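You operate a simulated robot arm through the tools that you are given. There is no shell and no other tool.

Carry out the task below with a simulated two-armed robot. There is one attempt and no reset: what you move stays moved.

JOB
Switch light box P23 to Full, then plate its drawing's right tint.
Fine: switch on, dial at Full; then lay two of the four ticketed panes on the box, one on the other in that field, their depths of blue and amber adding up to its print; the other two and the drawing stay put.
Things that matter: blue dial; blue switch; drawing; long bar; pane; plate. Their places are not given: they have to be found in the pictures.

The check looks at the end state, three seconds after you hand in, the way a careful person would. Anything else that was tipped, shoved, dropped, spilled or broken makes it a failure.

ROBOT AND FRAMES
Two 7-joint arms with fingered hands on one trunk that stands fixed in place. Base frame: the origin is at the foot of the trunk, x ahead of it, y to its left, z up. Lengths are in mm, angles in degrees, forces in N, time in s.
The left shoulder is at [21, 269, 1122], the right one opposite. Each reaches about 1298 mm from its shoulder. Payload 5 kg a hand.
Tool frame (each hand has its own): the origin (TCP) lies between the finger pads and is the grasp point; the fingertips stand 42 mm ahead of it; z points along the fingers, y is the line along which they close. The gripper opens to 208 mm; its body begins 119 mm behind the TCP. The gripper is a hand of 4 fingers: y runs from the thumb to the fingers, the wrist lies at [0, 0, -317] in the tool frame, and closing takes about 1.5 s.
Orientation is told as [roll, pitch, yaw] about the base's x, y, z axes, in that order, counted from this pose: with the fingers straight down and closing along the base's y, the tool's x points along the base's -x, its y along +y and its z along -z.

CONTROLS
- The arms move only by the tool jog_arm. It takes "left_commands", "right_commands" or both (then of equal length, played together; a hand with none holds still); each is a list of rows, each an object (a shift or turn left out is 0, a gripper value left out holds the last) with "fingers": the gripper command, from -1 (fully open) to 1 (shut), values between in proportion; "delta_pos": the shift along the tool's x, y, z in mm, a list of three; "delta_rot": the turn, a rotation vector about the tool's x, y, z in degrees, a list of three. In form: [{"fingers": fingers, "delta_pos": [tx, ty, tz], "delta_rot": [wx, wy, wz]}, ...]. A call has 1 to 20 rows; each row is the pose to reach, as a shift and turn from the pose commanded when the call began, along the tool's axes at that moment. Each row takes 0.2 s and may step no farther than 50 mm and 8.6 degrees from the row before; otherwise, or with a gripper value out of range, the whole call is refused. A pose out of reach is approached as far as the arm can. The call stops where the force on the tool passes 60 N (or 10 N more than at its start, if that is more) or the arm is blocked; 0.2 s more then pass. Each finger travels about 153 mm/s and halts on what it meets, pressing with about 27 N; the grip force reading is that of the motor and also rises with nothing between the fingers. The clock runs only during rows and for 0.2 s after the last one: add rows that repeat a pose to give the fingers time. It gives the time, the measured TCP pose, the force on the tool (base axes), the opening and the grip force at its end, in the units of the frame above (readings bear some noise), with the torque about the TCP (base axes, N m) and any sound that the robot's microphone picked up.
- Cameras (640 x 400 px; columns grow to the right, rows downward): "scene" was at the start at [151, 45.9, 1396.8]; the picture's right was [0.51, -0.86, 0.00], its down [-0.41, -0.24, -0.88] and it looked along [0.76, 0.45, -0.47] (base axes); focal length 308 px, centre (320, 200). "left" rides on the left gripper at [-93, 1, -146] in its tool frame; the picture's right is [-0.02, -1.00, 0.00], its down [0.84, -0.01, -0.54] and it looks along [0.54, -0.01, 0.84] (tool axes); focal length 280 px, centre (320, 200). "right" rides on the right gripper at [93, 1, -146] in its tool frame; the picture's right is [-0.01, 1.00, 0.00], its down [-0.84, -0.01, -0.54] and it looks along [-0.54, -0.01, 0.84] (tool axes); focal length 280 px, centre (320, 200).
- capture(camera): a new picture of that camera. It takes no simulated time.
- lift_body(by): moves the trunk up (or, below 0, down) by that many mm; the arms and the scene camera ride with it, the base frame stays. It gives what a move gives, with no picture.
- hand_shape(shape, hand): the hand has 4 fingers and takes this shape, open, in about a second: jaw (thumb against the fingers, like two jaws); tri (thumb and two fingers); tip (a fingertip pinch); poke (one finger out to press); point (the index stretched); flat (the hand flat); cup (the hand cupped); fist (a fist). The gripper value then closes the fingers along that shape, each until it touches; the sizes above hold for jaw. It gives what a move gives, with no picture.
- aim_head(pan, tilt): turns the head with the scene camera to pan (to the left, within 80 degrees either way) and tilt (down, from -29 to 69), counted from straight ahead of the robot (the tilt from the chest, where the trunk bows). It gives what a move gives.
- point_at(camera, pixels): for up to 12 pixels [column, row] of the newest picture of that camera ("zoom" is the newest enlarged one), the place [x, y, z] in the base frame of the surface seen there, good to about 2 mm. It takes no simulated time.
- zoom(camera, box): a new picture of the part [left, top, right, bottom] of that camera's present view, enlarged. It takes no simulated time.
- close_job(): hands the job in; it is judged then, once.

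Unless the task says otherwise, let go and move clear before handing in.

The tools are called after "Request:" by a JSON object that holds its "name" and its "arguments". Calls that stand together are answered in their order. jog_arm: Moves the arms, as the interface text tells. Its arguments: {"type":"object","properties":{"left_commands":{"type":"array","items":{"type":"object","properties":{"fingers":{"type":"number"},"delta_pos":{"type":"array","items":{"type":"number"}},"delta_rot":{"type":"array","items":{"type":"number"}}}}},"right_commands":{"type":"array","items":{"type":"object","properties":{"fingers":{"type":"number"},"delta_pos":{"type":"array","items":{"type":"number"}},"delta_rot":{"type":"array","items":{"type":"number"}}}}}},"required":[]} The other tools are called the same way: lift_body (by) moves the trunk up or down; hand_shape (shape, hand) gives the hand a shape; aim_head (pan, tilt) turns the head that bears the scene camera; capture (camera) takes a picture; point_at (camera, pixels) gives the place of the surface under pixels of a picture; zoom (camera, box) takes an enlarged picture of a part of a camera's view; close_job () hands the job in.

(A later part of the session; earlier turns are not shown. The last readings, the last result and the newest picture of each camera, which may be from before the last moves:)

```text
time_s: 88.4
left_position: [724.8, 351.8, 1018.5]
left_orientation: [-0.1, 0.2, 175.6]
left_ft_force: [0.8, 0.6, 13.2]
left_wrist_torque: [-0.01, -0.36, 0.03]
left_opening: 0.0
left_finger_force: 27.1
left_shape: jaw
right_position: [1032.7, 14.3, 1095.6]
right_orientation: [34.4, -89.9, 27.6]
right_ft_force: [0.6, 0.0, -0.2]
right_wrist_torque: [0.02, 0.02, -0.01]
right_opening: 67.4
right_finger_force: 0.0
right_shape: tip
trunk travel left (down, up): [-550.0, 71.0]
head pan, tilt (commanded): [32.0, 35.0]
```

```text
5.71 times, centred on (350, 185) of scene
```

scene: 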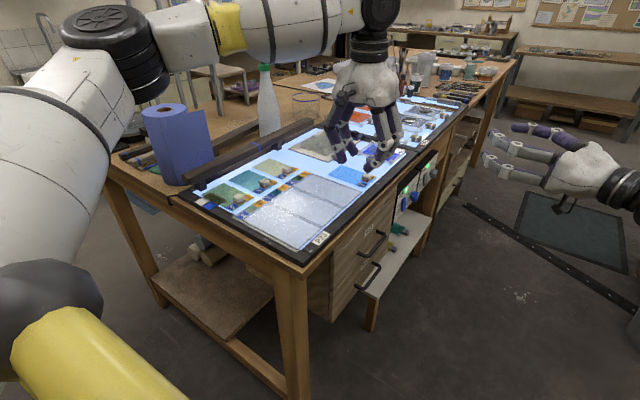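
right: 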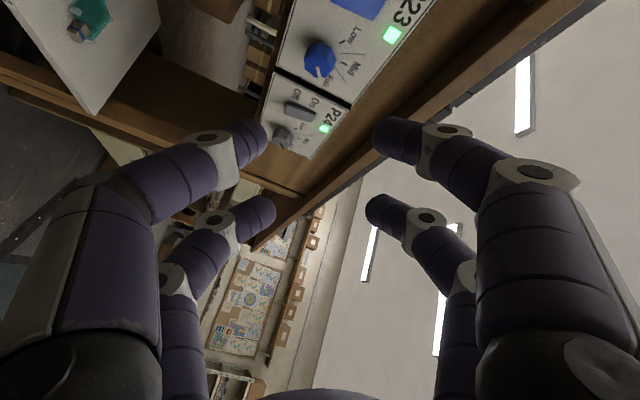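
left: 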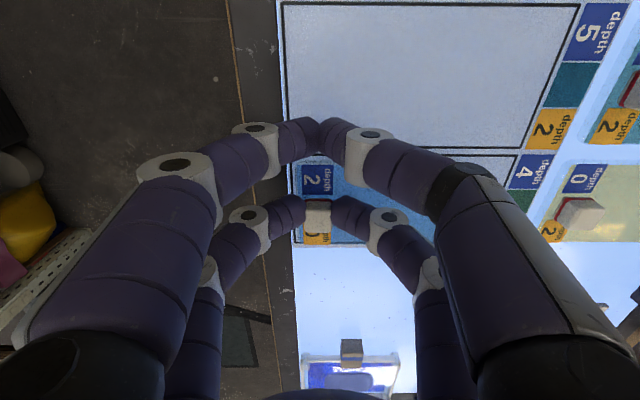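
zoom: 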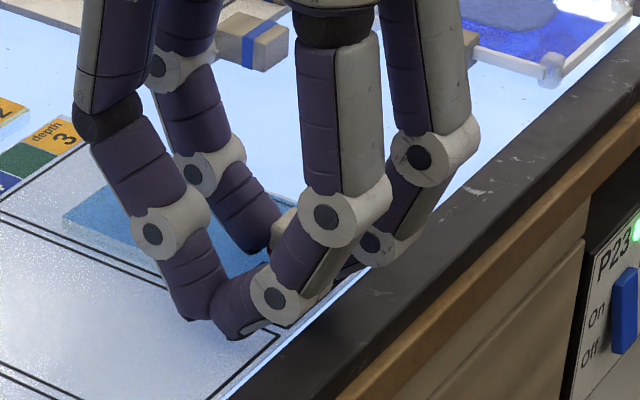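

Touchdown at 13 N with the pane flat on the sheet. I'll ease off 0.7 mm and open the fingers gradually.

Request:
{"name": "jog_arm", "arguments": {"left_commands": [{"delta_pos": [0, 0, -0.7]}, {"delta_pos": [0, 0, -0.7], "fingers": 0.85}, {"delta_pos": [0, 0, -0.7], "fingers": 0.75}, {"delta_pos": [0, 0, -0.7], "fingers": 0.65}, {"delta_pos": [0, 0, -0.7], "fingers": 0.55}, {"delta_pos": [0, 0, -0.7], "fingers": 0.5}, {"delta_pos": [0, 0, -0.7], "fingers": 0.5}]}}

Request:
{"name": "jog_arm", "arguments": {"left_commands": [{"delta_pos": [0, 0, -10]}, {"delta_pos": [0, 0, -30]}, {"delta_pos": [0, 0, -60]}, {"delta_pos": [0, 0, -100]}, {"delta_pos": [0, 0, -150]}]}}

Request:
{"name": "capture", "arguments": {"camera": "left"}}

Request:
{"name": "zoom", "arguments": {"camera": "scene", "box": [180, 130, 400, 260]}}

```text
time_s: 90.0
left_position: [724.4, 351.9, 1018.9]
left_orientation: [-0.1, 0.1, 175.6]
left_ft_force: [-0.5, -0.8, 3.5]
left_wrist_torque: [0.08, -0.1, -0.01]
left_opening: 51.2
left_finger_force: 0.1
left_shape: jaw
right_position: [1032.8, 14.4, 1095.0]
right_orientation: [43.2, -90.0, 18.8]
right_ft_force: [0.6, 0.2, -0.1]
right_wrist_torque: [0.05, 0.0, 0.0]
right_opening: 67.5
right_finger_force: 0.2
right_shape: tip
trunk travel left (down, up): [-550.0, 71.0]
head pan, tilt (commanded): [32.0, 35.0]
```

```text
time_s: 91.2
left_position: [723.5, 351.5, 1171.6]
left_orientation: [-0.1, 0.1, 175.6]
left_ft_force: [0.0, 0.1, 0.3]
left_wrist_torque: [0.08, -0.12, 0.02]
left_opening: 51.7
left_finger_force: 0.1
left_shape: jaw
right_position: [1032.2, 13.2, 1096.4]
right_orientation: [-142.2, -90.0, -155.9]
right_ft_force: [-1.4, -0.9, 0.5]
right_wrist_torque: [-0.1, 0.03, -0.02]
right_opening: 67.3
right_finger_force: 0.0
right_shape: tip
trunk travel left (down, up): [-550.0, 71.0]
head pan, tilt (commanded): [32.0, 35.0]
```

```text
taken
```

left: 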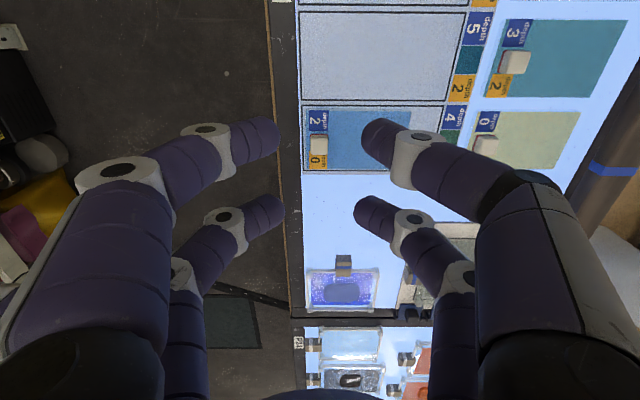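

```text
2.91 times, centred on (290, 195) of scene
```

zoom: 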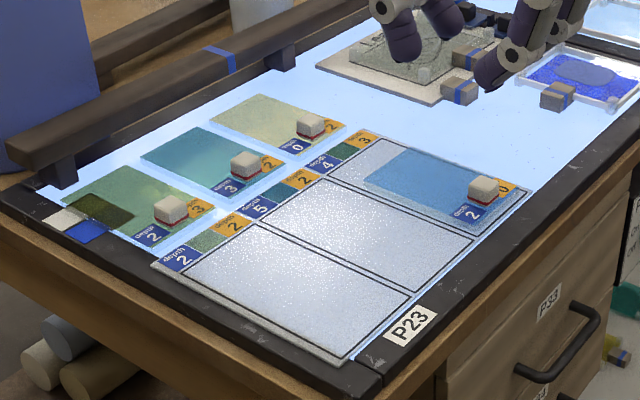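

The blue pane lies inside the right field near its front. I'll measure where its knob and edges ended up.

Request:
{"name": "zoom", "arguments": {"camera": "left", "box": [290, 90, 480, 185]}}

Request:
{"name": "point_at", "arguments": {"camera": "zoom", "pixels": [[98, 175], [98, 205], [75, 190], [115, 190], [98, 160], [98, 190], [50, 60], [52, 265], [410, 70], [95, 100], [100, 240], [120, 195]]}}

```text
3.37 times, centred on (385, 138) of left
```

zoom: 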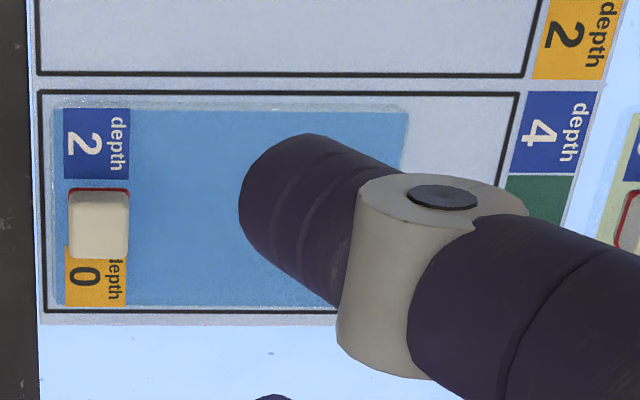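

```text
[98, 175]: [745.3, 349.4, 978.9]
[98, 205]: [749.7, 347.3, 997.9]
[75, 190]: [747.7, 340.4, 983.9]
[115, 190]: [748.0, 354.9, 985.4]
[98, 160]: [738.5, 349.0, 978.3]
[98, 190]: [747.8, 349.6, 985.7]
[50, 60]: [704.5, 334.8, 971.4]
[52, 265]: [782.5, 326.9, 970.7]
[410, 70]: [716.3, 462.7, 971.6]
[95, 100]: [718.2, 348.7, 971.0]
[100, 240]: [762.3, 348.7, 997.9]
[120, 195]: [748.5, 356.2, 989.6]
```

The blue pane is inside the field lines, its knob centred near (758, 349). Next I move the left hand over the olive pane and measure it.

Request:
{"name": "jog_arm", "arguments": {"left_commands": [{"delta_pos": [-30, -30, 0]}, {"delta_pos": [-60, -60, 0]}, {"delta_pos": [-90, -90, 0]}, {"delta_pos": [-120, -120, 0]}, {"delta_pos": [-150, -150, 0]}, {"delta_pos": [-177, -177, 0]}, {"delta_pos": [-177, -177, 0]}]}}

Request:
{"name": "capture", "arguments": {"camera": "left"}}

Request:
{"name": "capture", "arguments": {"camera": "scene"}}

```text
time_s: 92.8
left_position: [560.8, 540.5, 1167.7]
left_orientation: [-0.2, 0.2, 175.4]
left_ft_force: [0.1, -0.6, 0.1]
left_wrist_torque: [0.05, 0.0, 0.02]
left_opening: 52.0
left_finger_force: 0.0
left_shape: jaw
right_position: [1032.8, 13.6, 1094.2]
right_orientation: [50.2, -89.9, 11.6]
right_ft_force: [0.0, -0.7, -0.5]
right_wrist_torque: [0.04, 0.01, 0.02]
right_opening: 67.6
right_finger_force: 0.0
right_shape: tip
trunk travel left (down, up): [-550.0, 71.0]
head pan, tilt (commanded): [32.0, 35.0]
```

```text
taken
```

left: 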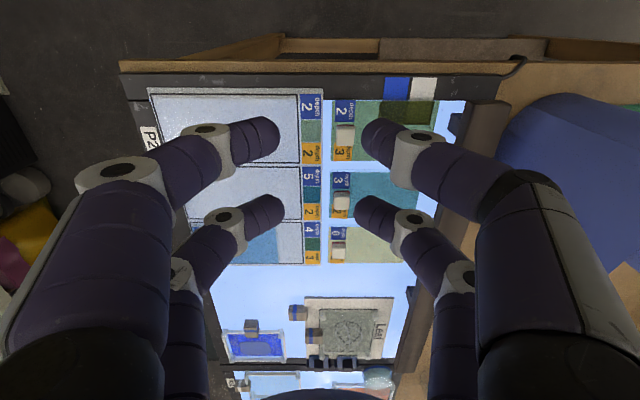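

```text
taken
```

scene: 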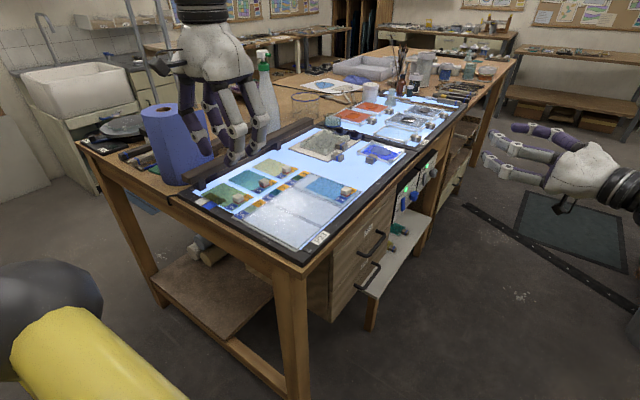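

The olive pane's knob is visible at (345,133) between its two tickets. I'll zoom there and measure.

Request:
{"name": "zoom", "arguments": {"camera": "left", "box": [290, 80, 470, 185]}}

Request:
{"name": "point_at", "arguments": {"camera": "zoom", "pixels": [[180, 100], [180, 260], [195, 190], [170, 190], [215, 190], [195, 165], [195, 215], [180, 200], [205, 180], [250, 75], [300, 110], [148, 190]]}}

```text
3.56 times, centred on (380, 132) of left
```

zoom: 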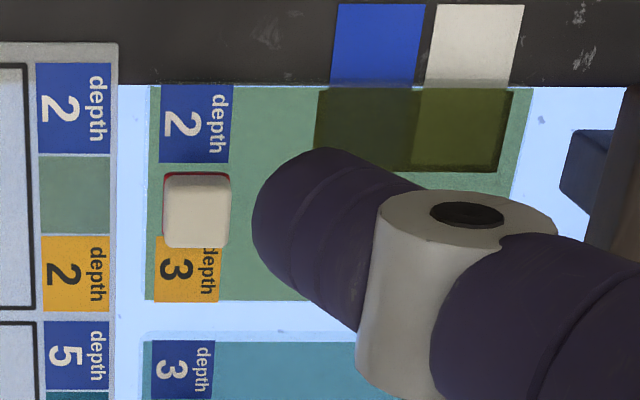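

```text
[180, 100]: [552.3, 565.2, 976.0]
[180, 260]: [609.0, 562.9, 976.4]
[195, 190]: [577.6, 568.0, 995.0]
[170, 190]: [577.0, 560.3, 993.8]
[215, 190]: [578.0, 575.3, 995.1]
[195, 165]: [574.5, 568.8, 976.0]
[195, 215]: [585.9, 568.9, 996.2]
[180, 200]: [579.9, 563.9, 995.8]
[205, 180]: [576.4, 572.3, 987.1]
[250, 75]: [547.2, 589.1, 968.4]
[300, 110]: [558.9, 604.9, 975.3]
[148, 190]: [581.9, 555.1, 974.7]
```

The olive knob's centre is near (585, 570), pane top z=976. I'll descend so the far row straddles it, stopping with the tips above the knob to check.

Request:
{"name": "jog_arm", "arguments": {"left_commands": [{"delta_pos": [-9.1, -31.3, 0]}, {"delta_pos": [-9.1, -31.3, 40]}, {"delta_pos": [-9.1, -31.3, 80]}, {"delta_pos": [-9.1, -31.3, 120]}, {"delta_pos": [-9.1, -31.3, 120]}]}}

Request:
{"name": "zoom", "arguments": {"camera": "left", "box": [220, 80, 420, 260]}}

Request:
{"name": "zoom", "arguments": {"camera": "scene", "box": [170, 140, 310, 240]}}

```text
time_s: 94.0
left_position: [555.4, 572.8, 1047.8]
left_orientation: [-0.1, 0.2, 175.6]
left_ft_force: [-1.1, 0.7, 0.3]
left_wrist_torque: [-0.02, 0.0, -0.02]
left_opening: 52.0
left_finger_force: 0.0
left_shape: jaw
right_position: [1031.7, 14.9, 1097.1]
right_orientation: [-92.1, -90.0, 154.1]
right_ft_force: [0.5, -1.0, -0.2]
right_wrist_torque: [-0.07, 0.06, -0.06]
right_opening: 67.7
right_finger_force: 0.0
right_shape: tip
trunk travel left (down, up): [-550.0, 71.0]
head pan, tilt (commanded): [32.0, 35.0]
```

```text
2.22 times, centred on (320, 170) of left
```

zoom: 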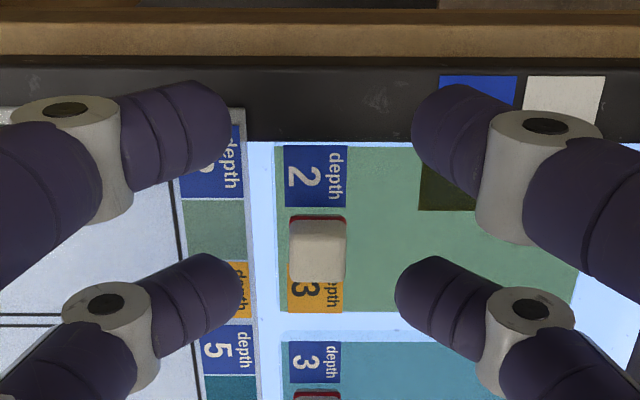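

```text
4.00 times, centred on (240, 190) of scene
```

zoom: 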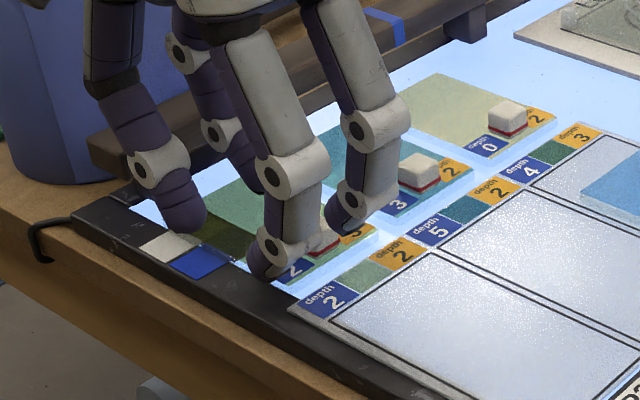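

The knob (317,252) is centred in the same place as it was for the blue pane. I'll descend to grip height and close.

Request:
{"name": "jog_arm", "arguments": {"left_commands": [{"delta_pos": [2, 0, 8]}, {"delta_pos": [2, 0, 16]}, {"delta_pos": [2, 0, 23]}, {"delta_pos": [2, 0, 30]}, {"delta_pos": [2, 0, 30]}]}}

Request:
{"name": "zoom", "arguments": {"camera": "left", "box": [220, 80, 420, 260]}}

```text
time_s: 95.2
left_position: [556.5, 573.5, 1019.2]
left_orientation: [-0.1, 0.2, 175.6]
left_ft_force: [-0.5, -0.3, 0.4]
left_wrist_torque: [0.02, 0.0, 0.05]
left_opening: 52.0
left_finger_force: 0.1
left_shape: jaw
right_position: [1033.2, 15.1, 1095.0]
right_orientation: [39.7, -90.0, 22.3]
right_ft_force: [0.1, 0.5, 0.3]
right_wrist_torque: [-0.01, 0.01, -0.01]
right_opening: 67.3
right_finger_force: 0.0
right_shape: tip
trunk travel left (down, up): [-550.0, 71.0]
head pan, tilt (commanded): [32.0, 35.0]
```

```text
2.22 times, centred on (320, 170) of left
```

zoom: 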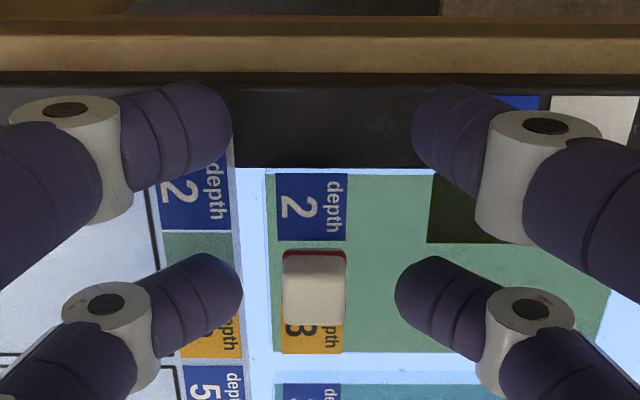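

Alignment is good (knob at (315,287)). Closing on the olive knob now.

Request:
{"name": "jog_arm", "arguments": {"left_commands": [{"delta_pos": [0, 0, 1.8]}, {"delta_pos": [0, 0, 1.8], "fingers": 0.65}, {"delta_pos": [0, 0, 1.8], "fingers": 0.75}, {"delta_pos": [0, 0, 1.8], "fingers": 0.85}, {"delta_pos": [0, 0, 1.8], "fingers": 0.95}, {"delta_pos": [0, 0, 1.8], "fingers": 1}, {"delta_pos": [0, 0, 1.8], "fingers": 1}, {"delta_pos": [0, 0, 1.8], "fingers": 1}]}}

Request:
{"name": "zoom", "arguments": {"camera": "left", "box": [220, 80, 420, 260]}}

Request:
{"name": "point_at", "arguments": {"camera": "zoom", "pixels": [[310, 205], [310, 340], [300, 300], [330, 300], [315, 265], [315, 320], [340, 195], [290, 195]]}}

```text
time_s: 97.0
left_position: [557.2, 573.9, 1017.8]
left_orientation: [-0.1, 0.1, 175.6]
left_ft_force: [-1.0, -0.7, 2.0]
left_wrist_torque: [-0.12, -0.03, 0.0]
left_opening: 0.4
left_finger_force: 26.7
left_shape: jaw
right_position: [1032.4, 15.2, 1094.8]
right_orientation: [42.4, -89.9, 19.6]
right_ft_force: [-0.3, 1.0, 1.3]
right_wrist_torque: [0.0, -0.02, -0.03]
right_opening: 67.5
right_finger_force: 0.0
right_shape: tip
trunk travel left (down, up): [-550.0, 71.0]
head pan, tilt (commanded): [32.0, 35.0]
```

```text
2.22 times, centred on (320, 170) of left
```

zoom: 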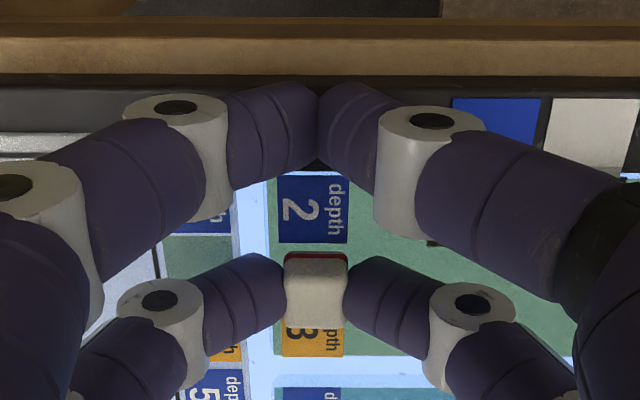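

```text
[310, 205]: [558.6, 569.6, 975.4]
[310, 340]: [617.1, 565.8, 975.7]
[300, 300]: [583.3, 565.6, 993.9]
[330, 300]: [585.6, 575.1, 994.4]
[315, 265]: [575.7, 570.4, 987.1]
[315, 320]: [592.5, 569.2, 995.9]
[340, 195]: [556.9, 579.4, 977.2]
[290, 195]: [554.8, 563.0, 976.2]
```

The olive knob is gripped (force 27 N). I'll lift 20 mm and check it's level, clear of the teal pane.

Request:
{"name": "jog_arm", "arguments": {"left_commands": [{"delta_pos": [0, 0, -4], "fingers": 1}, {"delta_pos": [0, 0, -8]}, {"delta_pos": [0, 0, -14]}, {"delta_pos": [0, 0, -20]}, {"delta_pos": [0, 0, -20]}]}}

Request:
{"name": "zoom", "arguments": {"camera": "left", "box": [220, 80, 420, 260]}}

Request:
{"name": "point_at", "arguments": {"camera": "zoom", "pixels": [[310, 205], [310, 340], [300, 300], [330, 300], [315, 265], [315, 320], [340, 195], [290, 195]]}}

Request:
{"name": "zoom", "arguments": {"camera": "scene", "box": [170, 140, 310, 240]}}

```text
time_s: 98.2
left_position: [556.7, 574.2, 1037.5]
left_orientation: [0.0, 0.1, 175.6]
left_ft_force: [-0.3, 0.4, -1.7]
left_wrist_torque: [-0.05, 0.07, -0.02]
left_opening: 0.0
left_finger_force: 27.0
left_shape: jaw
right_position: [1031.8, 14.2, 1095.3]
right_orientation: [38.5, -89.9, 23.5]
right_ft_force: [1.1, -0.1, -0.6]
right_wrist_torque: [0.0, 0.01, 0.02]
right_opening: 67.3
right_finger_force: 0.1
right_shape: tip
trunk travel left (down, up): [-550.0, 71.0]
head pan, tilt (commanded): [32.0, 35.0]
```

```text
2.22 times, centred on (320, 170) of left
```

zoom: 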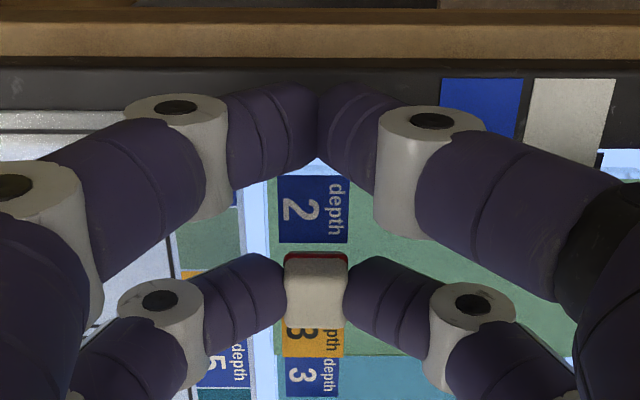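

```text
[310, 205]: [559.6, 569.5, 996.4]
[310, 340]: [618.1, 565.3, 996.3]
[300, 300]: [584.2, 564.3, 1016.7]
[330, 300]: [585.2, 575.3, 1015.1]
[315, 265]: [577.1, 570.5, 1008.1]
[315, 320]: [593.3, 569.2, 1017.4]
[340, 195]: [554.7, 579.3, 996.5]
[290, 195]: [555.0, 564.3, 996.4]
```

```text
4.00 times, centred on (240, 190) of scene
```

zoom: 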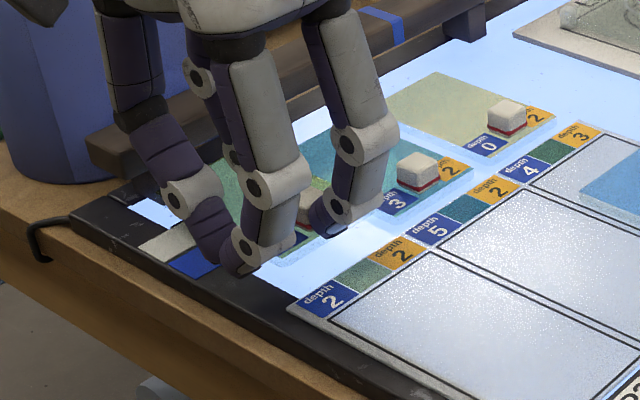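

The olive pane is up 20 mm and level (tickets at z=996.4), and the teal pane is untouched. I'll move it forward away from the bar and up to a clear height.

Request:
{"name": "jog_arm", "arguments": {"left_commands": [{"delta_pos": [1.5, 19.9, -2]}, {"delta_pos": [3.8, 49.9, -10]}, {"delta_pos": [16.1, 79, -45]}, {"delta_pos": [37.6, 97.4, -80]}, {"delta_pos": [63.7, 110.4, -115]}, {"delta_pos": [93, 127.2, -150]}, {"delta_pos": [93, 127.2, -163]}, {"delta_pos": [93, 127.2, -163]}]}}

Request:
{"name": "capture", "arguments": {"camera": "left"}}

```text
time_s: 100.0
left_position: [639.8, 438.9, 1200.1]
left_orientation: [-0.2, 0.0, 175.4]
left_ft_force: [0.4, -0.1, -1.0]
left_wrist_torque: [-0.05, 0.09, -0.03]
left_opening: 0.1
left_finger_force: 27.5
left_shape: jaw
right_position: [1033.6, 14.9, 1094.9]
right_orientation: [44.5, -89.8, 17.4]
right_ft_force: [0.4, -0.3, -0.3]
right_wrist_torque: [0.12, -0.02, 0.05]
right_opening: 67.4
right_finger_force: 0.0
right_shape: tip
trunk travel left (down, up): [-550.0, 71.0]
head pan, tilt (commanded): [32.0, 35.0]
```

```text
taken
```

left: 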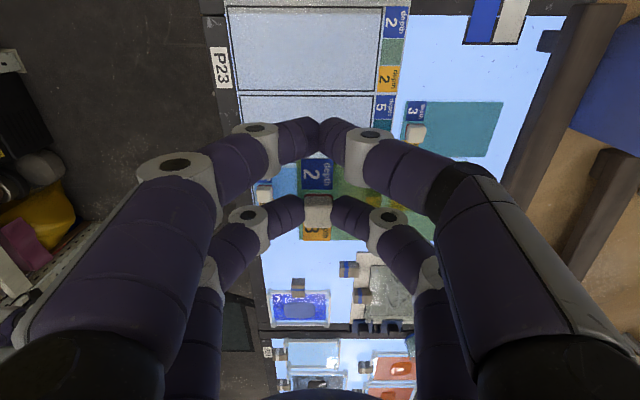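

The olive pane is held level in the clear at z=1200. I'll turn the hand by 180° (yaw 175° → −4.4°) in two calls.

Request:
{"name": "jog_arm", "arguments": {"left_commands": [{"delta_rot": [0, 0, 6]}, {"delta_rot": [0, 0, 12]}, {"delta_rot": [0, 0, 18]}, {"delta_rot": [0, 0, 24]}, {"delta_rot": [0, 0, 30]}, {"delta_rot": [0, 0, 36]}, {"delta_rot": [0, 0, 42]}, {"delta_rot": [0, 0, 48]}, {"delta_rot": [0, 0, 54]}, {"delta_rot": [0, 0, 60]}, {"delta_rot": [0, 0, 66]}, {"delta_rot": [0, 0, 72]}, {"delta_rot": [0, 0, 78]}, {"delta_rot": [0, 0, 84]}, {"delta_rot": [0, 0, 90]}]}}

Request:
{"name": "jog_arm", "arguments": {"left_commands": [{"delta_rot": [0, 0, 6]}, {"delta_rot": [0, 0, 12]}, {"delta_rot": [0, 0, 18]}, {"delta_rot": [0, 0, 24]}, {"delta_rot": [0, 0, 30]}, {"delta_rot": [0, 0, 36]}, {"delta_rot": [0, 0, 42]}, {"delta_rot": [0, 0, 48]}, {"delta_rot": [0, 0, 54]}, {"delta_rot": [0, 0, 60]}, {"delta_rot": [0, 0, 66]}, {"delta_rot": [0, 0, 72]}, {"delta_rot": [0, 0, 78]}, {"delta_rot": [0, 0, 84]}, {"delta_rot": [0, 0, 90]}, {"delta_rot": [0, 0, 90]}]}}

Request:
{"name": "capture", "arguments": {"camera": "left"}}

Request:
{"name": "capture", "arguments": {"camera": "scene"}}

```text
time_s: 103.2
left_position: [639.2, 439.7, 1200.8]
left_orientation: [-0.1, 0.0, 85.5]
left_ft_force: [0.3, -0.6, -1.2]
left_wrist_torque: [0.05, 0.05, 0.01]
left_opening: 0.0
left_finger_force: 27.3
left_shape: jaw
right_position: [1032.6, 14.7, 1095.6]
right_orientation: [34.2, -89.9, 27.8]
right_ft_force: [-0.2, -0.1, 0.6]
right_wrist_torque: [-0.02, -0.01, -0.01]
right_opening: 67.4
right_finger_force: 0.1
right_shape: tip
trunk travel left (down, up): [-550.0, 71.0]
head pan, tilt (commanded): [32.0, 35.0]
```

```text
time_s: 106.6
left_position: [640.0, 439.3, 1199.4]
left_orientation: [0.1, -0.1, -4.5]
left_ft_force: [0.1, 0.9, -1.0]
left_wrist_torque: [0.0, -0.02, 0.0]
left_opening: 0.1
left_finger_force: 27.1
left_shape: jaw
right_position: [1032.1, 15.4, 1095.9]
right_orientation: [38.5, -90.0, 23.5]
right_ft_force: [0.0, 0.6, 0.6]
right_wrist_torque: [-0.01, 0.03, -0.01]
right_opening: 67.5
right_finger_force: 0.1
right_shape: tip
trunk travel left (down, up): [-550.0, 71.0]
head pan, tilt (commanded): [32.0, 35.0]
```

```text
taken
```

left: 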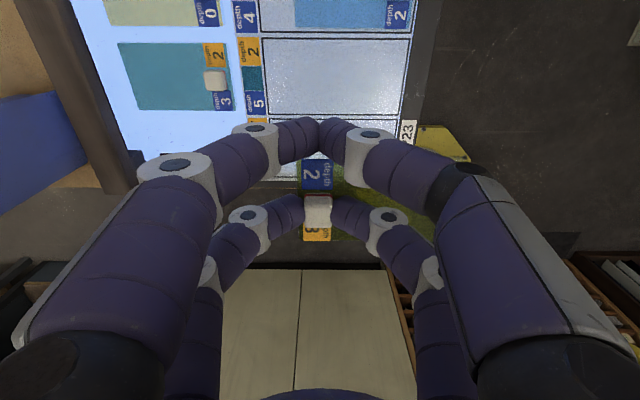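

```text
taken
```

scene: 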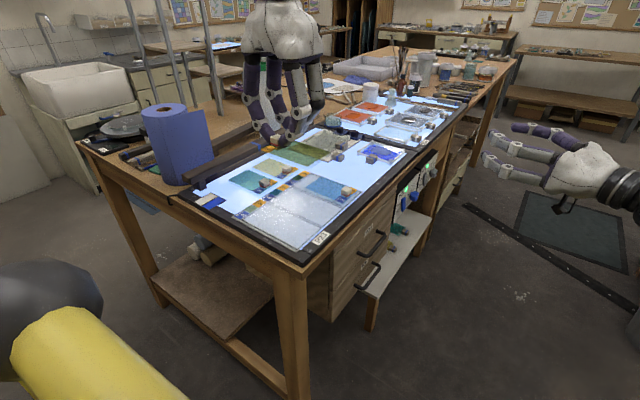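

The pane is turned (yaw −4.5°) with its knob now at the back. I'll raise the trunk 60 mm for easier reach before carrying it over the field.

Request:
{"name": "lift_body", "arguments": {"by": 60}}

Request:
{"name": "jog_arm", "arguments": {"left_commands": [{"delta_pos": [-39, 7.7, 0]}, {"delta_pos": [-78, 13, 10]}, {"delta_pos": [-117, 18, 25]}, {"delta_pos": [-154.2, 42.5, 40]}, {"delta_pos": [-154.2, 42.5, 60]}, {"delta_pos": [-154.2, 42.5, 60]}]}}

Request:
{"name": "capture", "arguments": {"camera": "left"}}

Request:
{"name": "capture", "arguments": {"camera": "scene"}}

```text
time_s: 107.6
left_position: [640.9, 440.0, 1258.9]
left_orientation: [0.1, -0.2, -4.5]
left_ft_force: [-0.1, 0.5, -2.0]
left_wrist_torque: [0.02, 0.06, -0.01]
left_opening: 0.0
left_finger_force: 27.0
left_shape: jaw
right_position: [1033.4, 15.5, 1152.3]
right_orientation: [44.7, -89.9, 17.2]
right_ft_force: [1.0, -0.2, -0.5]
right_wrist_torque: [0.08, -0.02, 0.04]
right_opening: 67.6
right_finger_force: 0.2
right_shape: tip
trunk travel left (down, up): [-610.0, 11.0]
head pan, tilt (commanded): [32.0, 35.0]
```

```text
time_s: 109.0
left_position: [796.9, 471.3, 1201.2]
left_orientation: [0.1, 0.0, -4.4]
left_ft_force: [-0.1, -0.1, -1.0]
left_wrist_torque: [0.05, -0.04, 0.0]
left_opening: 0.0
left_finger_force: 26.8
left_shape: jaw
right_position: [1033.5, 15.4, 1154.3]
right_orientation: [33.2, -90.0, 28.5]
right_ft_force: [-0.5, -0.7, -0.1]
right_wrist_torque: [0.0, -0.01, 0.02]
right_opening: 67.5
right_finger_force: 0.0
right_shape: tip
trunk travel left (down, up): [-610.0, 11.0]
head pan, tilt (commanded): [32.0, 35.0]
```

```text
taken
```

left: 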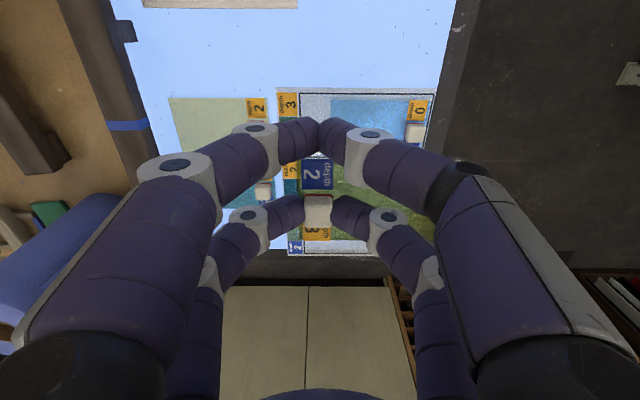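

```text
taken
```

scene: 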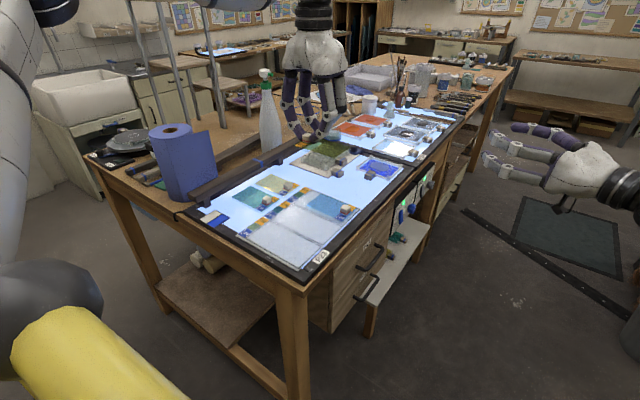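

The pane is over the field with TCP at (797, 471). I'll verify where the knob and tickets actually are in this pose.

Request:
{"name": "zoom", "arguments": {"camera": "left", "box": [260, 130, 440, 260]}}

Request:
{"name": "point_at", "arguments": {"camera": "zoom", "pixels": [[160, 255], [230, 255], [195, 255], [205, 235], [205, 285], [175, 275], [245, 275], [185, 170], [185, 380], [205, 270], [240, 160], [160, 160]]}}

```text
3.08 times, centred on (350, 195) of left
```

zoom: 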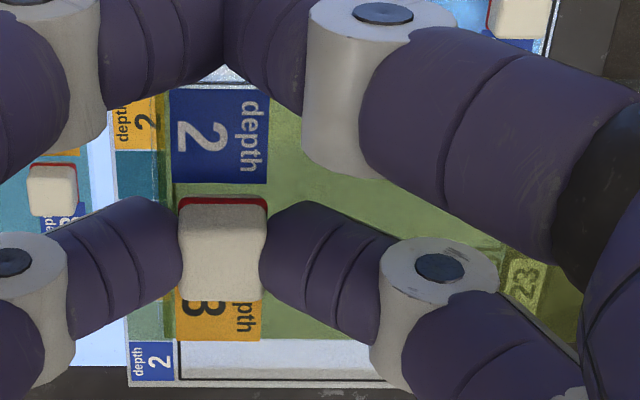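

```text
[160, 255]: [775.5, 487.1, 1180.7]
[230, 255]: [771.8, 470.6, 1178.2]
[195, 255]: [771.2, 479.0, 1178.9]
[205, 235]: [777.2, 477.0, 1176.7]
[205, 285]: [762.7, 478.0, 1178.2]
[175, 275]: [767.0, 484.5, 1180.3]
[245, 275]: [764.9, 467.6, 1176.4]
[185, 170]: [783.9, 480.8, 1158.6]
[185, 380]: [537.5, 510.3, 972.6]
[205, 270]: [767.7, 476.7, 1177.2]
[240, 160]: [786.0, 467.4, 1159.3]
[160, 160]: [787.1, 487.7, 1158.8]
```

The knob is at about (769, 473), within 1–2 mm of plan, giving roughly 6–7 mm clearance to the blue pane's knob. I'll lower to just above the blue knob's top and check that gap.

Request:
{"name": "jog_arm", "arguments": {"left_commands": [{"delta_pos": [0, 0, 40]}, {"delta_pos": [0, 0, 80]}, {"delta_pos": [0, 0, 115]}, {"delta_pos": [0, 0, 138]}, {"delta_pos": [0, 0, 145]}, {"delta_pos": [0, 0, 145]}]}}

Request:
{"name": "capture", "arguments": {"camera": "left"}}

Request:
{"name": "zoom", "arguments": {"camera": "scene", "box": [270, 150, 370, 230]}}

Request:
{"name": "capture", "arguments": {"camera": "scene"}}

```text
time_s: 110.4
left_position: [797.5, 470.9, 1054.5]
left_orientation: [0.1, -0.1, -4.3]
left_ft_force: [-1.2, -1.0, -1.0]
left_wrist_torque: [0.06, -0.06, -0.03]
left_opening: 0.0
left_finger_force: 26.9
left_shape: jaw
right_position: [1033.2, 13.9, 1155.5]
right_orientation: [39.2, -90.0, 22.9]
right_ft_force: [-1.0, -0.3, 0.9]
right_wrist_torque: [0.01, 0.05, 0.0]
right_opening: 67.5
right_finger_force: 0.0
right_shape: tip
trunk travel left (down, up): [-610.0, 11.0]
head pan, tilt (commanded): [32.0, 35.0]
```

```text
taken
```

left: 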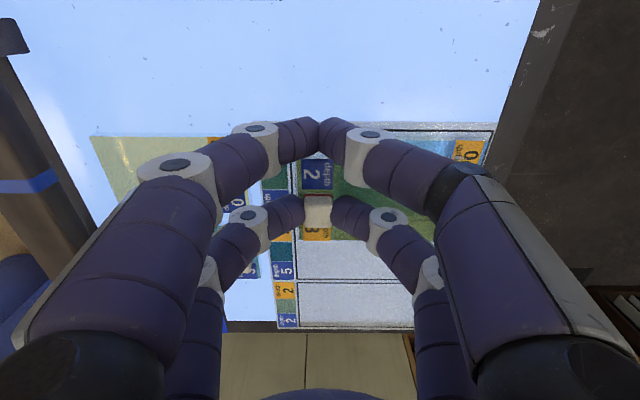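

```text
5.00 times, centred on (320, 190) of scene
```

zoom: 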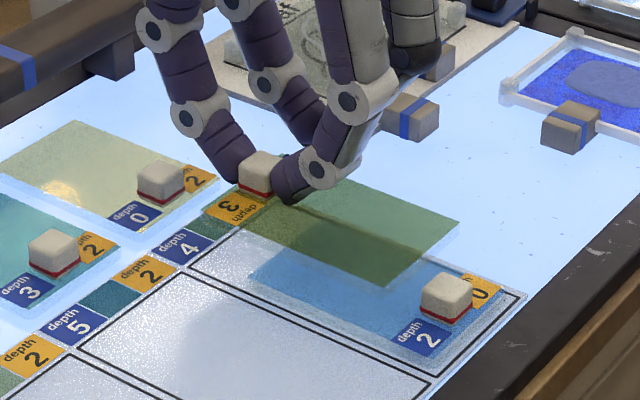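

```text
taken
```

scene: 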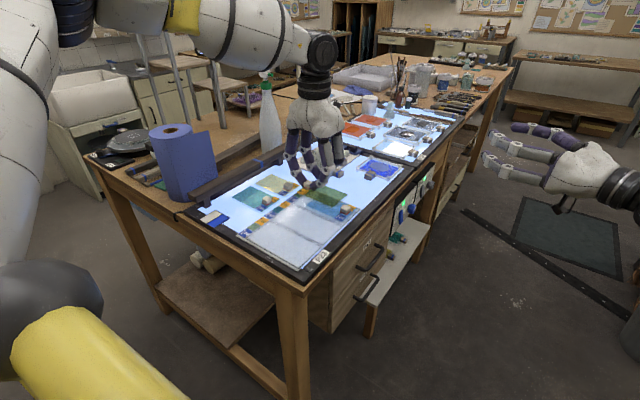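

The olive pane hangs level behind the blue knob with a visible gap. I'll lower 14 mm more and check the gap again before touchdown.

Request:
{"name": "jog_arm", "arguments": {"left_commands": [{"delta_pos": [0, 0, 5]}, {"delta_pos": [0, 0, 10]}, {"delta_pos": [0, 0, 14]}, {"delta_pos": [0, 0, 14]}]}}

Request:
{"name": "zoom", "arguments": {"camera": "scene", "box": [300, 170, 380, 230]}}

Request:
{"name": "zoom", "arguments": {"camera": "left", "box": [280, 110, 520, 260]}}

```text
time_s: 111.4
left_position: [797.9, 471.6, 1041.9]
left_orientation: [0.0, -0.1, -4.4]
left_ft_force: [-0.7, -0.2, -0.5]
left_wrist_torque: [0.02, 0.01, -0.02]
left_opening: 0.0
left_finger_force: 26.6
left_shape: jaw
right_position: [1032.8, 15.1, 1154.1]
right_orientation: [41.5, -90.0, 20.4]
right_ft_force: [0.3, 0.2, -0.6]
right_wrist_torque: [-0.01, -0.02, 0.03]
right_opening: 67.4
right_finger_force: 0.0
right_shape: tip
trunk travel left (down, up): [-610.0, 11.0]
head pan, tilt (commanded): [32.0, 35.0]
```

```text
6.67 times, centred on (340, 200) of scene
```

zoom: 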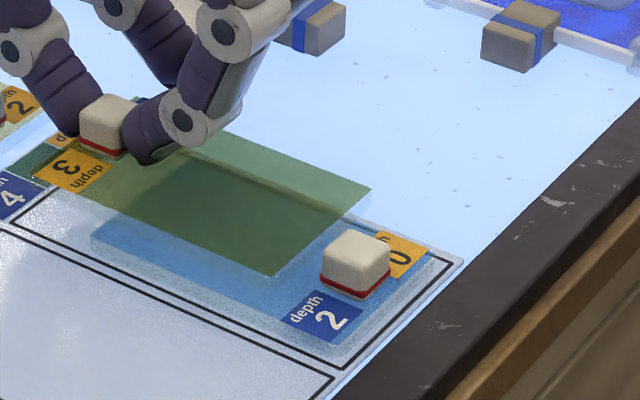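

```text
2.67 times, centred on (400, 185) of left
```

zoom: 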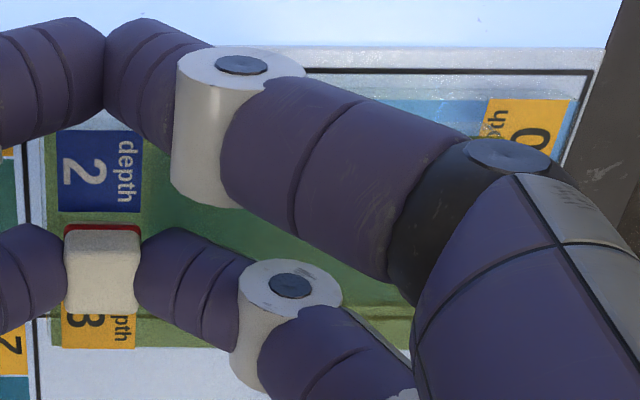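

The gap from the olive pane's front edge to the blue knob looks to be about 4 mm; I'll shift it 3 mm back for balance and lower to about 5 mm above touchdown.

Request:
{"name": "jog_arm", "arguments": {"left_commands": [{"delta_pos": [0, 1.5, 0]}, {"delta_pos": [0, 3, 0]}, {"delta_pos": [0, 3, 4]}, {"delta_pos": [0, 3, 7.5]}, {"delta_pos": [0, 3, 7.5]}]}}

Request:
{"name": "zoom", "arguments": {"camera": "scene", "box": [300, 170, 380, 230]}}

```text
time_s: 112.6
left_position: [798.1, 473.2, 1034.0]
left_orientation: [0.1, 0.0, -4.4]
left_ft_force: [0.3, 0.6, -1.1]
left_wrist_torque: [0.06, -0.04, -0.01]
left_opening: 0.1
left_finger_force: 26.6
left_shape: jaw
right_position: [1033.2, 14.6, 1155.1]
right_orientation: [43.7, -90.0, 18.2]
right_ft_force: [0.0, 0.0, 0.1]
right_wrist_torque: [0.0, 0.01, 0.01]
right_opening: 67.4
right_finger_force: 0.0
right_shape: tip
trunk travel left (down, up): [-610.0, 11.0]
head pan, tilt (commanded): [32.0, 35.0]
```

```text
6.67 times, centred on (340, 200) of scene
```

zoom: 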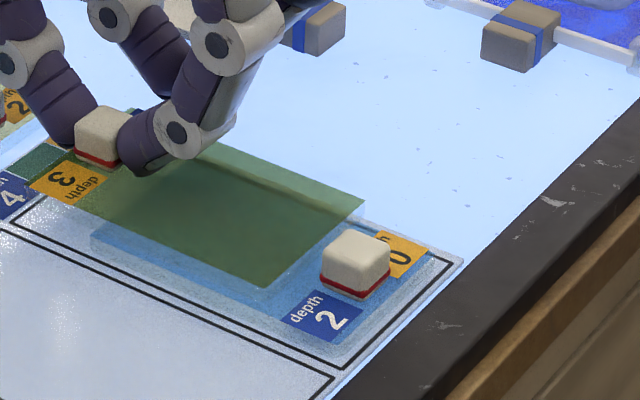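

The gap is comfortable now. I'll lower in 0.5–1 mm steps to touchdown.

Request:
{"name": "jog_arm", "arguments": {"left_commands": [{"delta_pos": [0, 0, 1]}, {"delta_pos": [0, 0, 2]}, {"delta_pos": [0, 0, 3]}, {"delta_pos": [0, 0, 3.5]}, {"delta_pos": [0, 0, 3.5]}]}}

```text
time_s: 113.8
left_position: [797.5, 473.4, 1030.9]
left_orientation: [0.0, -0.1, -4.4]
left_ft_force: [-0.8, 0.5, -0.6]
left_wrist_torque: [0.04, -0.01, 0.02]
left_opening: 0.2
left_finger_force: 27.0
left_shape: jaw
right_position: [1032.0, 15.0, 1154.8]
right_orientation: [41.1, -90.0, 20.9]
right_ft_force: [-0.3, -0.6, -0.2]
right_wrist_torque: [0.02, 0.03, 0.03]
right_opening: 67.4
right_finger_force: 0.0
right_shape: tip
trunk travel left (down, up): [-610.0, 11.0]
head pan, tilt (commanded): [32.0, 35.0]
```

Request:
{"name": "jog_arm", "arguments": {"left_commands": [{"delta_pos": [0, 0, 0.5]}, {"delta_pos": [0, 0, 1]}, {"delta_pos": [0, 0, 1.5]}, {"delta_pos": [0, 0, 1.5]}]}}

```text
time_s: 114.8
left_position: [798.6, 473.6, 1029.5]
left_orientation: [0.0, -0.1, -4.4]
left_ft_force: [-0.6, 0.9, -0.7]
left_wrist_torque: [0.04, -0.04, 0.03]
left_opening: 0.2
left_finger_force: 27.1
left_shape: jaw
right_position: [1032.5, 14.4, 1153.8]
right_orientation: [43.4, -90.0, 18.4]
right_ft_force: [0.0, 0.4, -0.2]
right_wrist_torque: [0.0, -0.02, 0.0]
right_opening: 67.3
right_finger_force: 0.1
right_shape: tip
trunk travel left (down, up): [-610.0, 11.0]
head pan, tilt (commanded): [32.0, 35.0]
```

No contact yet at z=1029.5; continuing in 0.5 mm steps.

Request:
{"name": "jog_arm", "arguments": {"left_commands": [{"delta_pos": [0, 0, 0.5]}, {"delta_pos": [0, 0, 1]}, {"delta_pos": [0, 0, 1]}, {"delta_pos": [0, 0, 1]}]}}

Request:
{"name": "zoom", "arguments": {"camera": "scene", "box": [300, 170, 380, 230]}}

Request:
{"name": "zoom", "arguments": {"camera": "left", "box": [280, 110, 520, 260]}}

Request:
{"name": "point_at", "arguments": {"camera": "zoom", "pixels": [[75, 170], [75, 335], [100, 280], [125, 170], [525, 130]]}}

```text
time_s: 115.8
left_position: [797.6, 473.3, 1028.0]
left_orientation: [0.2, -0.1, -4.4]
left_ft_force: [0.2, -0.1, -1.4]
left_wrist_torque: [-0.01, -0.02, 0.01]
left_opening: 0.2
left_finger_force: 26.5
left_shape: jaw
right_position: [1031.5, 14.7, 1154.5]
right_orientation: [39.8, -89.9, 22.1]
right_ft_force: [0.1, -0.6, -0.1]
right_wrist_torque: [0.01, 0.03, 0.0]
right_opening: 67.6
right_finger_force: 0.0
right_shape: tip
trunk travel left (down, up): [-610.0, 11.0]
head pan, tilt (commanded): [32.0, 35.0]
```

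```text
6.67 times, centred on (340, 200) of scene
```

zoom: 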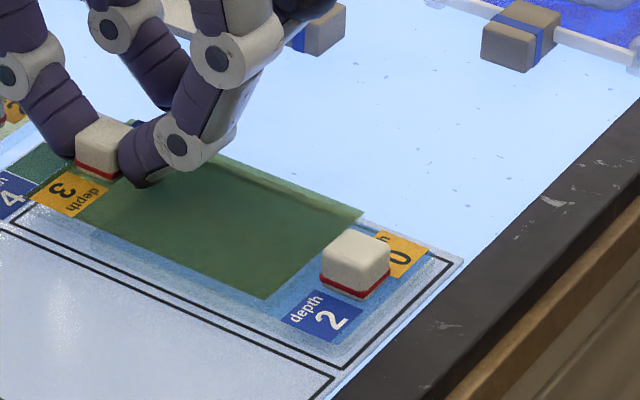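

```text
2.67 times, centred on (400, 185) of left
```

zoom: 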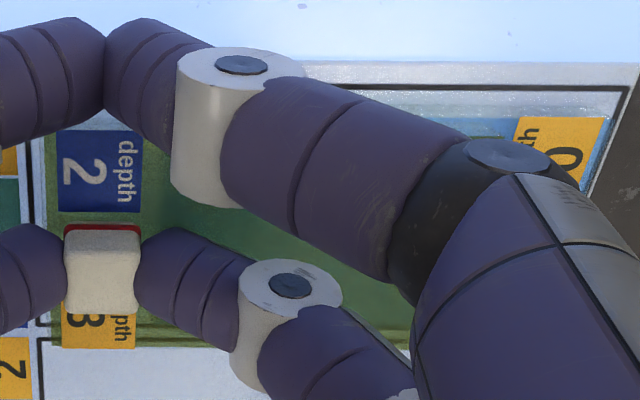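

```text
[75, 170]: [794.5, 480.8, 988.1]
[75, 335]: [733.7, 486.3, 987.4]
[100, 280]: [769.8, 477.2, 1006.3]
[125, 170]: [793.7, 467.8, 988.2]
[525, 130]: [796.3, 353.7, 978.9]
```

The olive tickets are at z=988 and blue's at 979, so contact must be within a millimetre. Easing down further.

Request:
{"name": "jog_arm", "arguments": {"left_commands": [{"delta_pos": [0, 0, 0.4]}, {"delta_pos": [0, 0, 0.8]}, {"delta_pos": [0, 0, 0.8]}, {"delta_pos": [0, 0, 0.8]}]}}

```text
time_s: 116.8
left_position: [797.2, 474.0, 1027.4]
left_orientation: [0.1, 0.0, -4.4]
left_ft_force: [-0.1, 0.7, -0.6]
left_wrist_torque: [0.02, -0.04, -0.02]
left_opening: 0.1
left_finger_force: 26.9
left_shape: jaw
right_position: [1032.9, 13.9, 1155.1]
right_orientation: [39.2, -90.0, 22.8]
right_ft_force: [0.5, 0.2, 1.0]
right_wrist_torque: [-0.01, -0.01, 0.01]
right_opening: 67.5
right_finger_force: 0.2
right_shape: tip
trunk travel left (down, up): [-610.0, 11.0]
head pan, tilt (commanded): [32.0, 35.0]
```

Request:
{"name": "jog_arm", "arguments": {"left_commands": [{"delta_pos": [0, 0, 0.4]}, {"delta_pos": [0, 0, 0.8]}, {"delta_pos": [0, 0, 1.0]}, {"delta_pos": [0, 0, 1.0]}, {"delta_pos": [0, 0, 1.0]}]}}

```text
time_s: 118.0
left_position: [797.9, 470.9, 1026.4]
left_orientation: [0.1, -0.1, -4.5]
left_ft_force: [1.0, 0.0, 3.9]
left_wrist_torque: [0.01, 0.13, -0.01]
left_opening: 0.2
left_finger_force: 27.0
left_shape: jaw
right_position: [1032.8, 14.6, 1156.0]
right_orientation: [45.2, -90.0, 16.7]
right_ft_force: [0.6, -0.1, 0.2]
right_wrist_torque: [0.02, 0.0, 0.0]
right_opening: 67.6
right_finger_force: 0.1
right_shape: tip
trunk travel left (down, up): [-610.0, 11.0]
head pan, tilt (commanded): [32.0, 35.0]
```

Contact: the force rose to +4 N, so the olive pane rests on the blue one. I'll open gradually.

Request:
{"name": "jog_arm", "arguments": {"left_commands": [{"fingers": 0.9}, {"fingers": 0.85}, {"fingers": 0.8}, {"fingers": 0.75}, {"fingers": 0.7}, {"fingers": 0.6}, {"fingers": 0.5}, {"fingers": 0.5}]}}

Request:
{"name": "zoom", "arguments": {"camera": "left", "box": [220, 80, 420, 260]}}

Request:
{"name": "zoom", "arguments": {"camera": "scene", "box": [290, 160, 390, 230]}}

```text
time_s: 119.8
left_position: [797.4, 473.2, 1025.7]
left_orientation: [0.1, -0.1, -4.4]
left_ft_force: [0.7, 1.3, 4.7]
left_wrist_torque: [-0.12, 0.15, -0.04]
left_opening: 51.4
left_finger_force: 0.1
left_shape: jaw
right_position: [1033.1, 15.4, 1154.8]
right_orientation: [41.9, -89.9, 20.0]
right_ft_force: [0.0, -0.3, 0.4]
right_wrist_torque: [0.02, -0.02, -0.02]
right_opening: 67.4
right_finger_force: 0.0
right_shape: tip
trunk travel left (down, up): [-610.0, 11.0]
head pan, tilt (commanded): [32.0, 35.0]
```

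```text
2.22 times, centred on (320, 170) of left
```

zoom: 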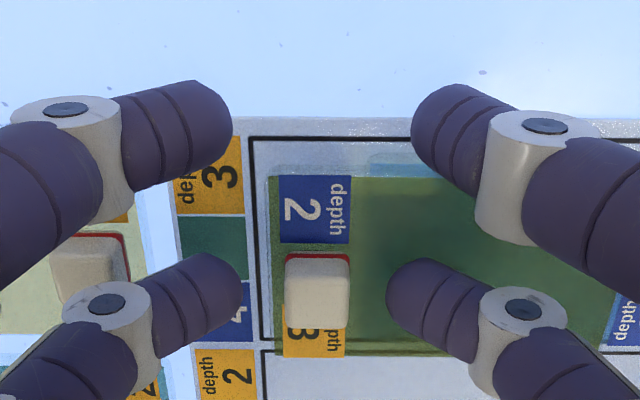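

```text
5.71 times, centred on (340, 195) of scene
```

zoom: 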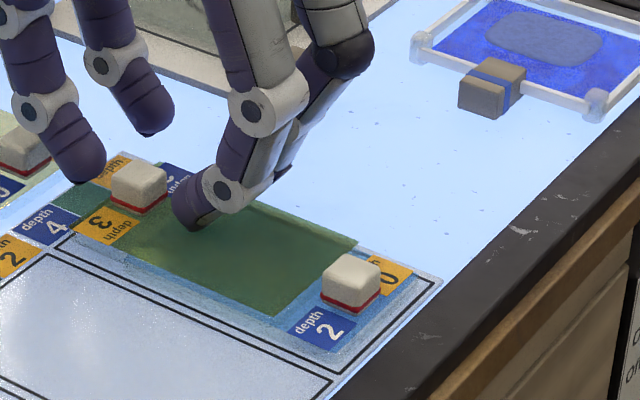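

The knob is released (gap on both sides at (317,290)). I'll rise straight up and then inspect the stack.

Request:
{"name": "jog_arm", "arguments": {"left_commands": [{"delta_pos": [0, 0, -3]}, {"delta_pos": [0, 0, -10]}, {"delta_pos": [0, 0, -30]}, {"delta_pos": [0, 0, -60]}, {"delta_pos": [0, 0, -100]}, {"delta_pos": [0, 0, -145]}, {"delta_pos": [0, 0, -190], "fingers": -1}, {"delta_pos": [0, 0, -190], "fingers": -1}, {"delta_pos": [0, 0, -190], "fingers": -1}, {"delta_pos": [0, 0, -190], "fingers": -1}, {"delta_pos": [0, 0, -190], "fingers": -1}]}}

Request:
{"name": "capture", "arguments": {"camera": "left"}}

Request:
{"name": "zoom", "arguments": {"camera": "scene", "box": [190, 130, 410, 270]}}

```text
time_s: 122.2
left_position: [797.9, 471.4, 1216.5]
left_orientation: [0.1, -0.1, -4.5]
left_ft_force: [-1.2, -0.3, 0.1]
left_wrist_torque: [0.0, -0.03, -0.01]
left_opening: 207.7
left_finger_force: 0.1
left_shape: jaw
right_position: [1032.1, 15.4, 1155.3]
right_orientation: [44.8, -90.0, 17.2]
right_ft_force: [-0.1, 0.3, -0.3]
right_wrist_torque: [-0.04, 0.01, 0.0]
right_opening: 67.5
right_finger_force: 0.0
right_shape: tip
trunk travel left (down, up): [-610.0, 11.0]
head pan, tilt (commanded): [32.0, 35.0]
```

```text
taken
```

left: 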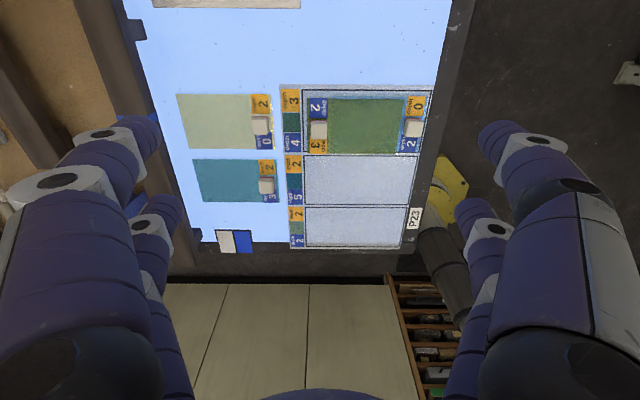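

```text
2.86 times, centred on (300, 200) of scene
```

zoom: 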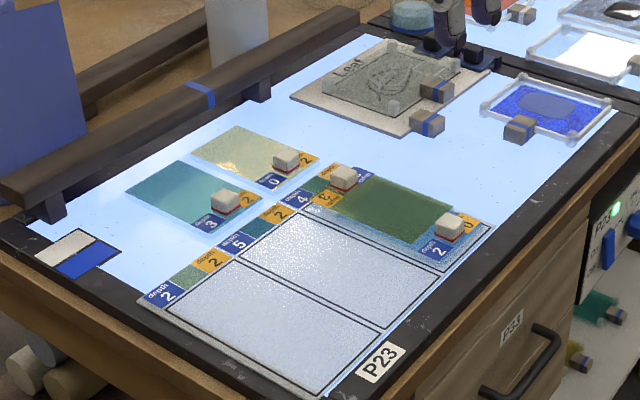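

The stack now lies in the right field and its overlap shows the dark green of the print swatch. I'll zoom in to verify edges and levelness.

Request:
{"name": "zoom", "arguments": {"camera": "left", "box": [270, 75, 440, 185]}}

Request:
{"name": "point_at", "arguments": {"camera": "zoom", "pixels": [[165, 130], [165, 262], [180, 205], [165, 115], [540, 105], [535, 265], [545, 195], [125, 55], [125, 295], [590, 60], [580, 290], [510, 180]]}}

Request:
{"name": "zoom", "arguments": {"camera": "scene", "box": [290, 170, 370, 230]}}

```text
3.64 times, centred on (355, 130) of left
```

zoom: 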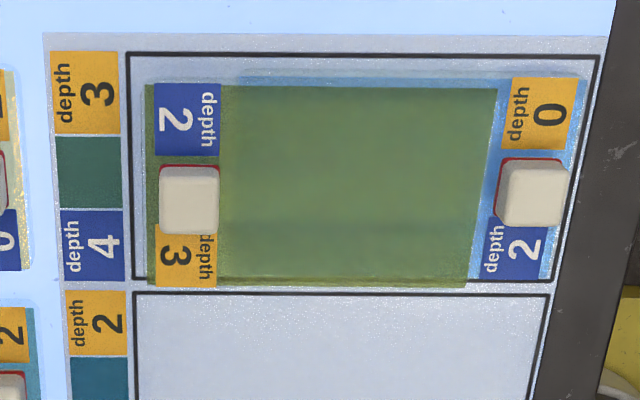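

```text
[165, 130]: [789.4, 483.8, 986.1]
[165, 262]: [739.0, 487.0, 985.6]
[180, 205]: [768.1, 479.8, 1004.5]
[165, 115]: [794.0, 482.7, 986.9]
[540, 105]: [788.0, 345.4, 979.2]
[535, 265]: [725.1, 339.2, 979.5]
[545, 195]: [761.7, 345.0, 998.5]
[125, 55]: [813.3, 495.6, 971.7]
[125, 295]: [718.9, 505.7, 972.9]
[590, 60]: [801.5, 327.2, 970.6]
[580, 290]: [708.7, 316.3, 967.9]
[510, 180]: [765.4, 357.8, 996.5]
```

```text
6.67 times, centred on (330, 200) of scene
```

zoom: 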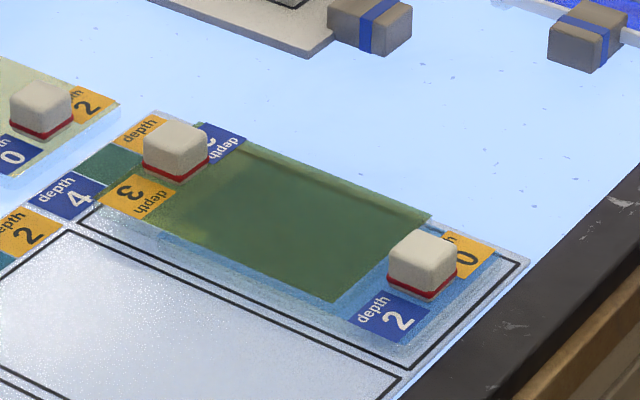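

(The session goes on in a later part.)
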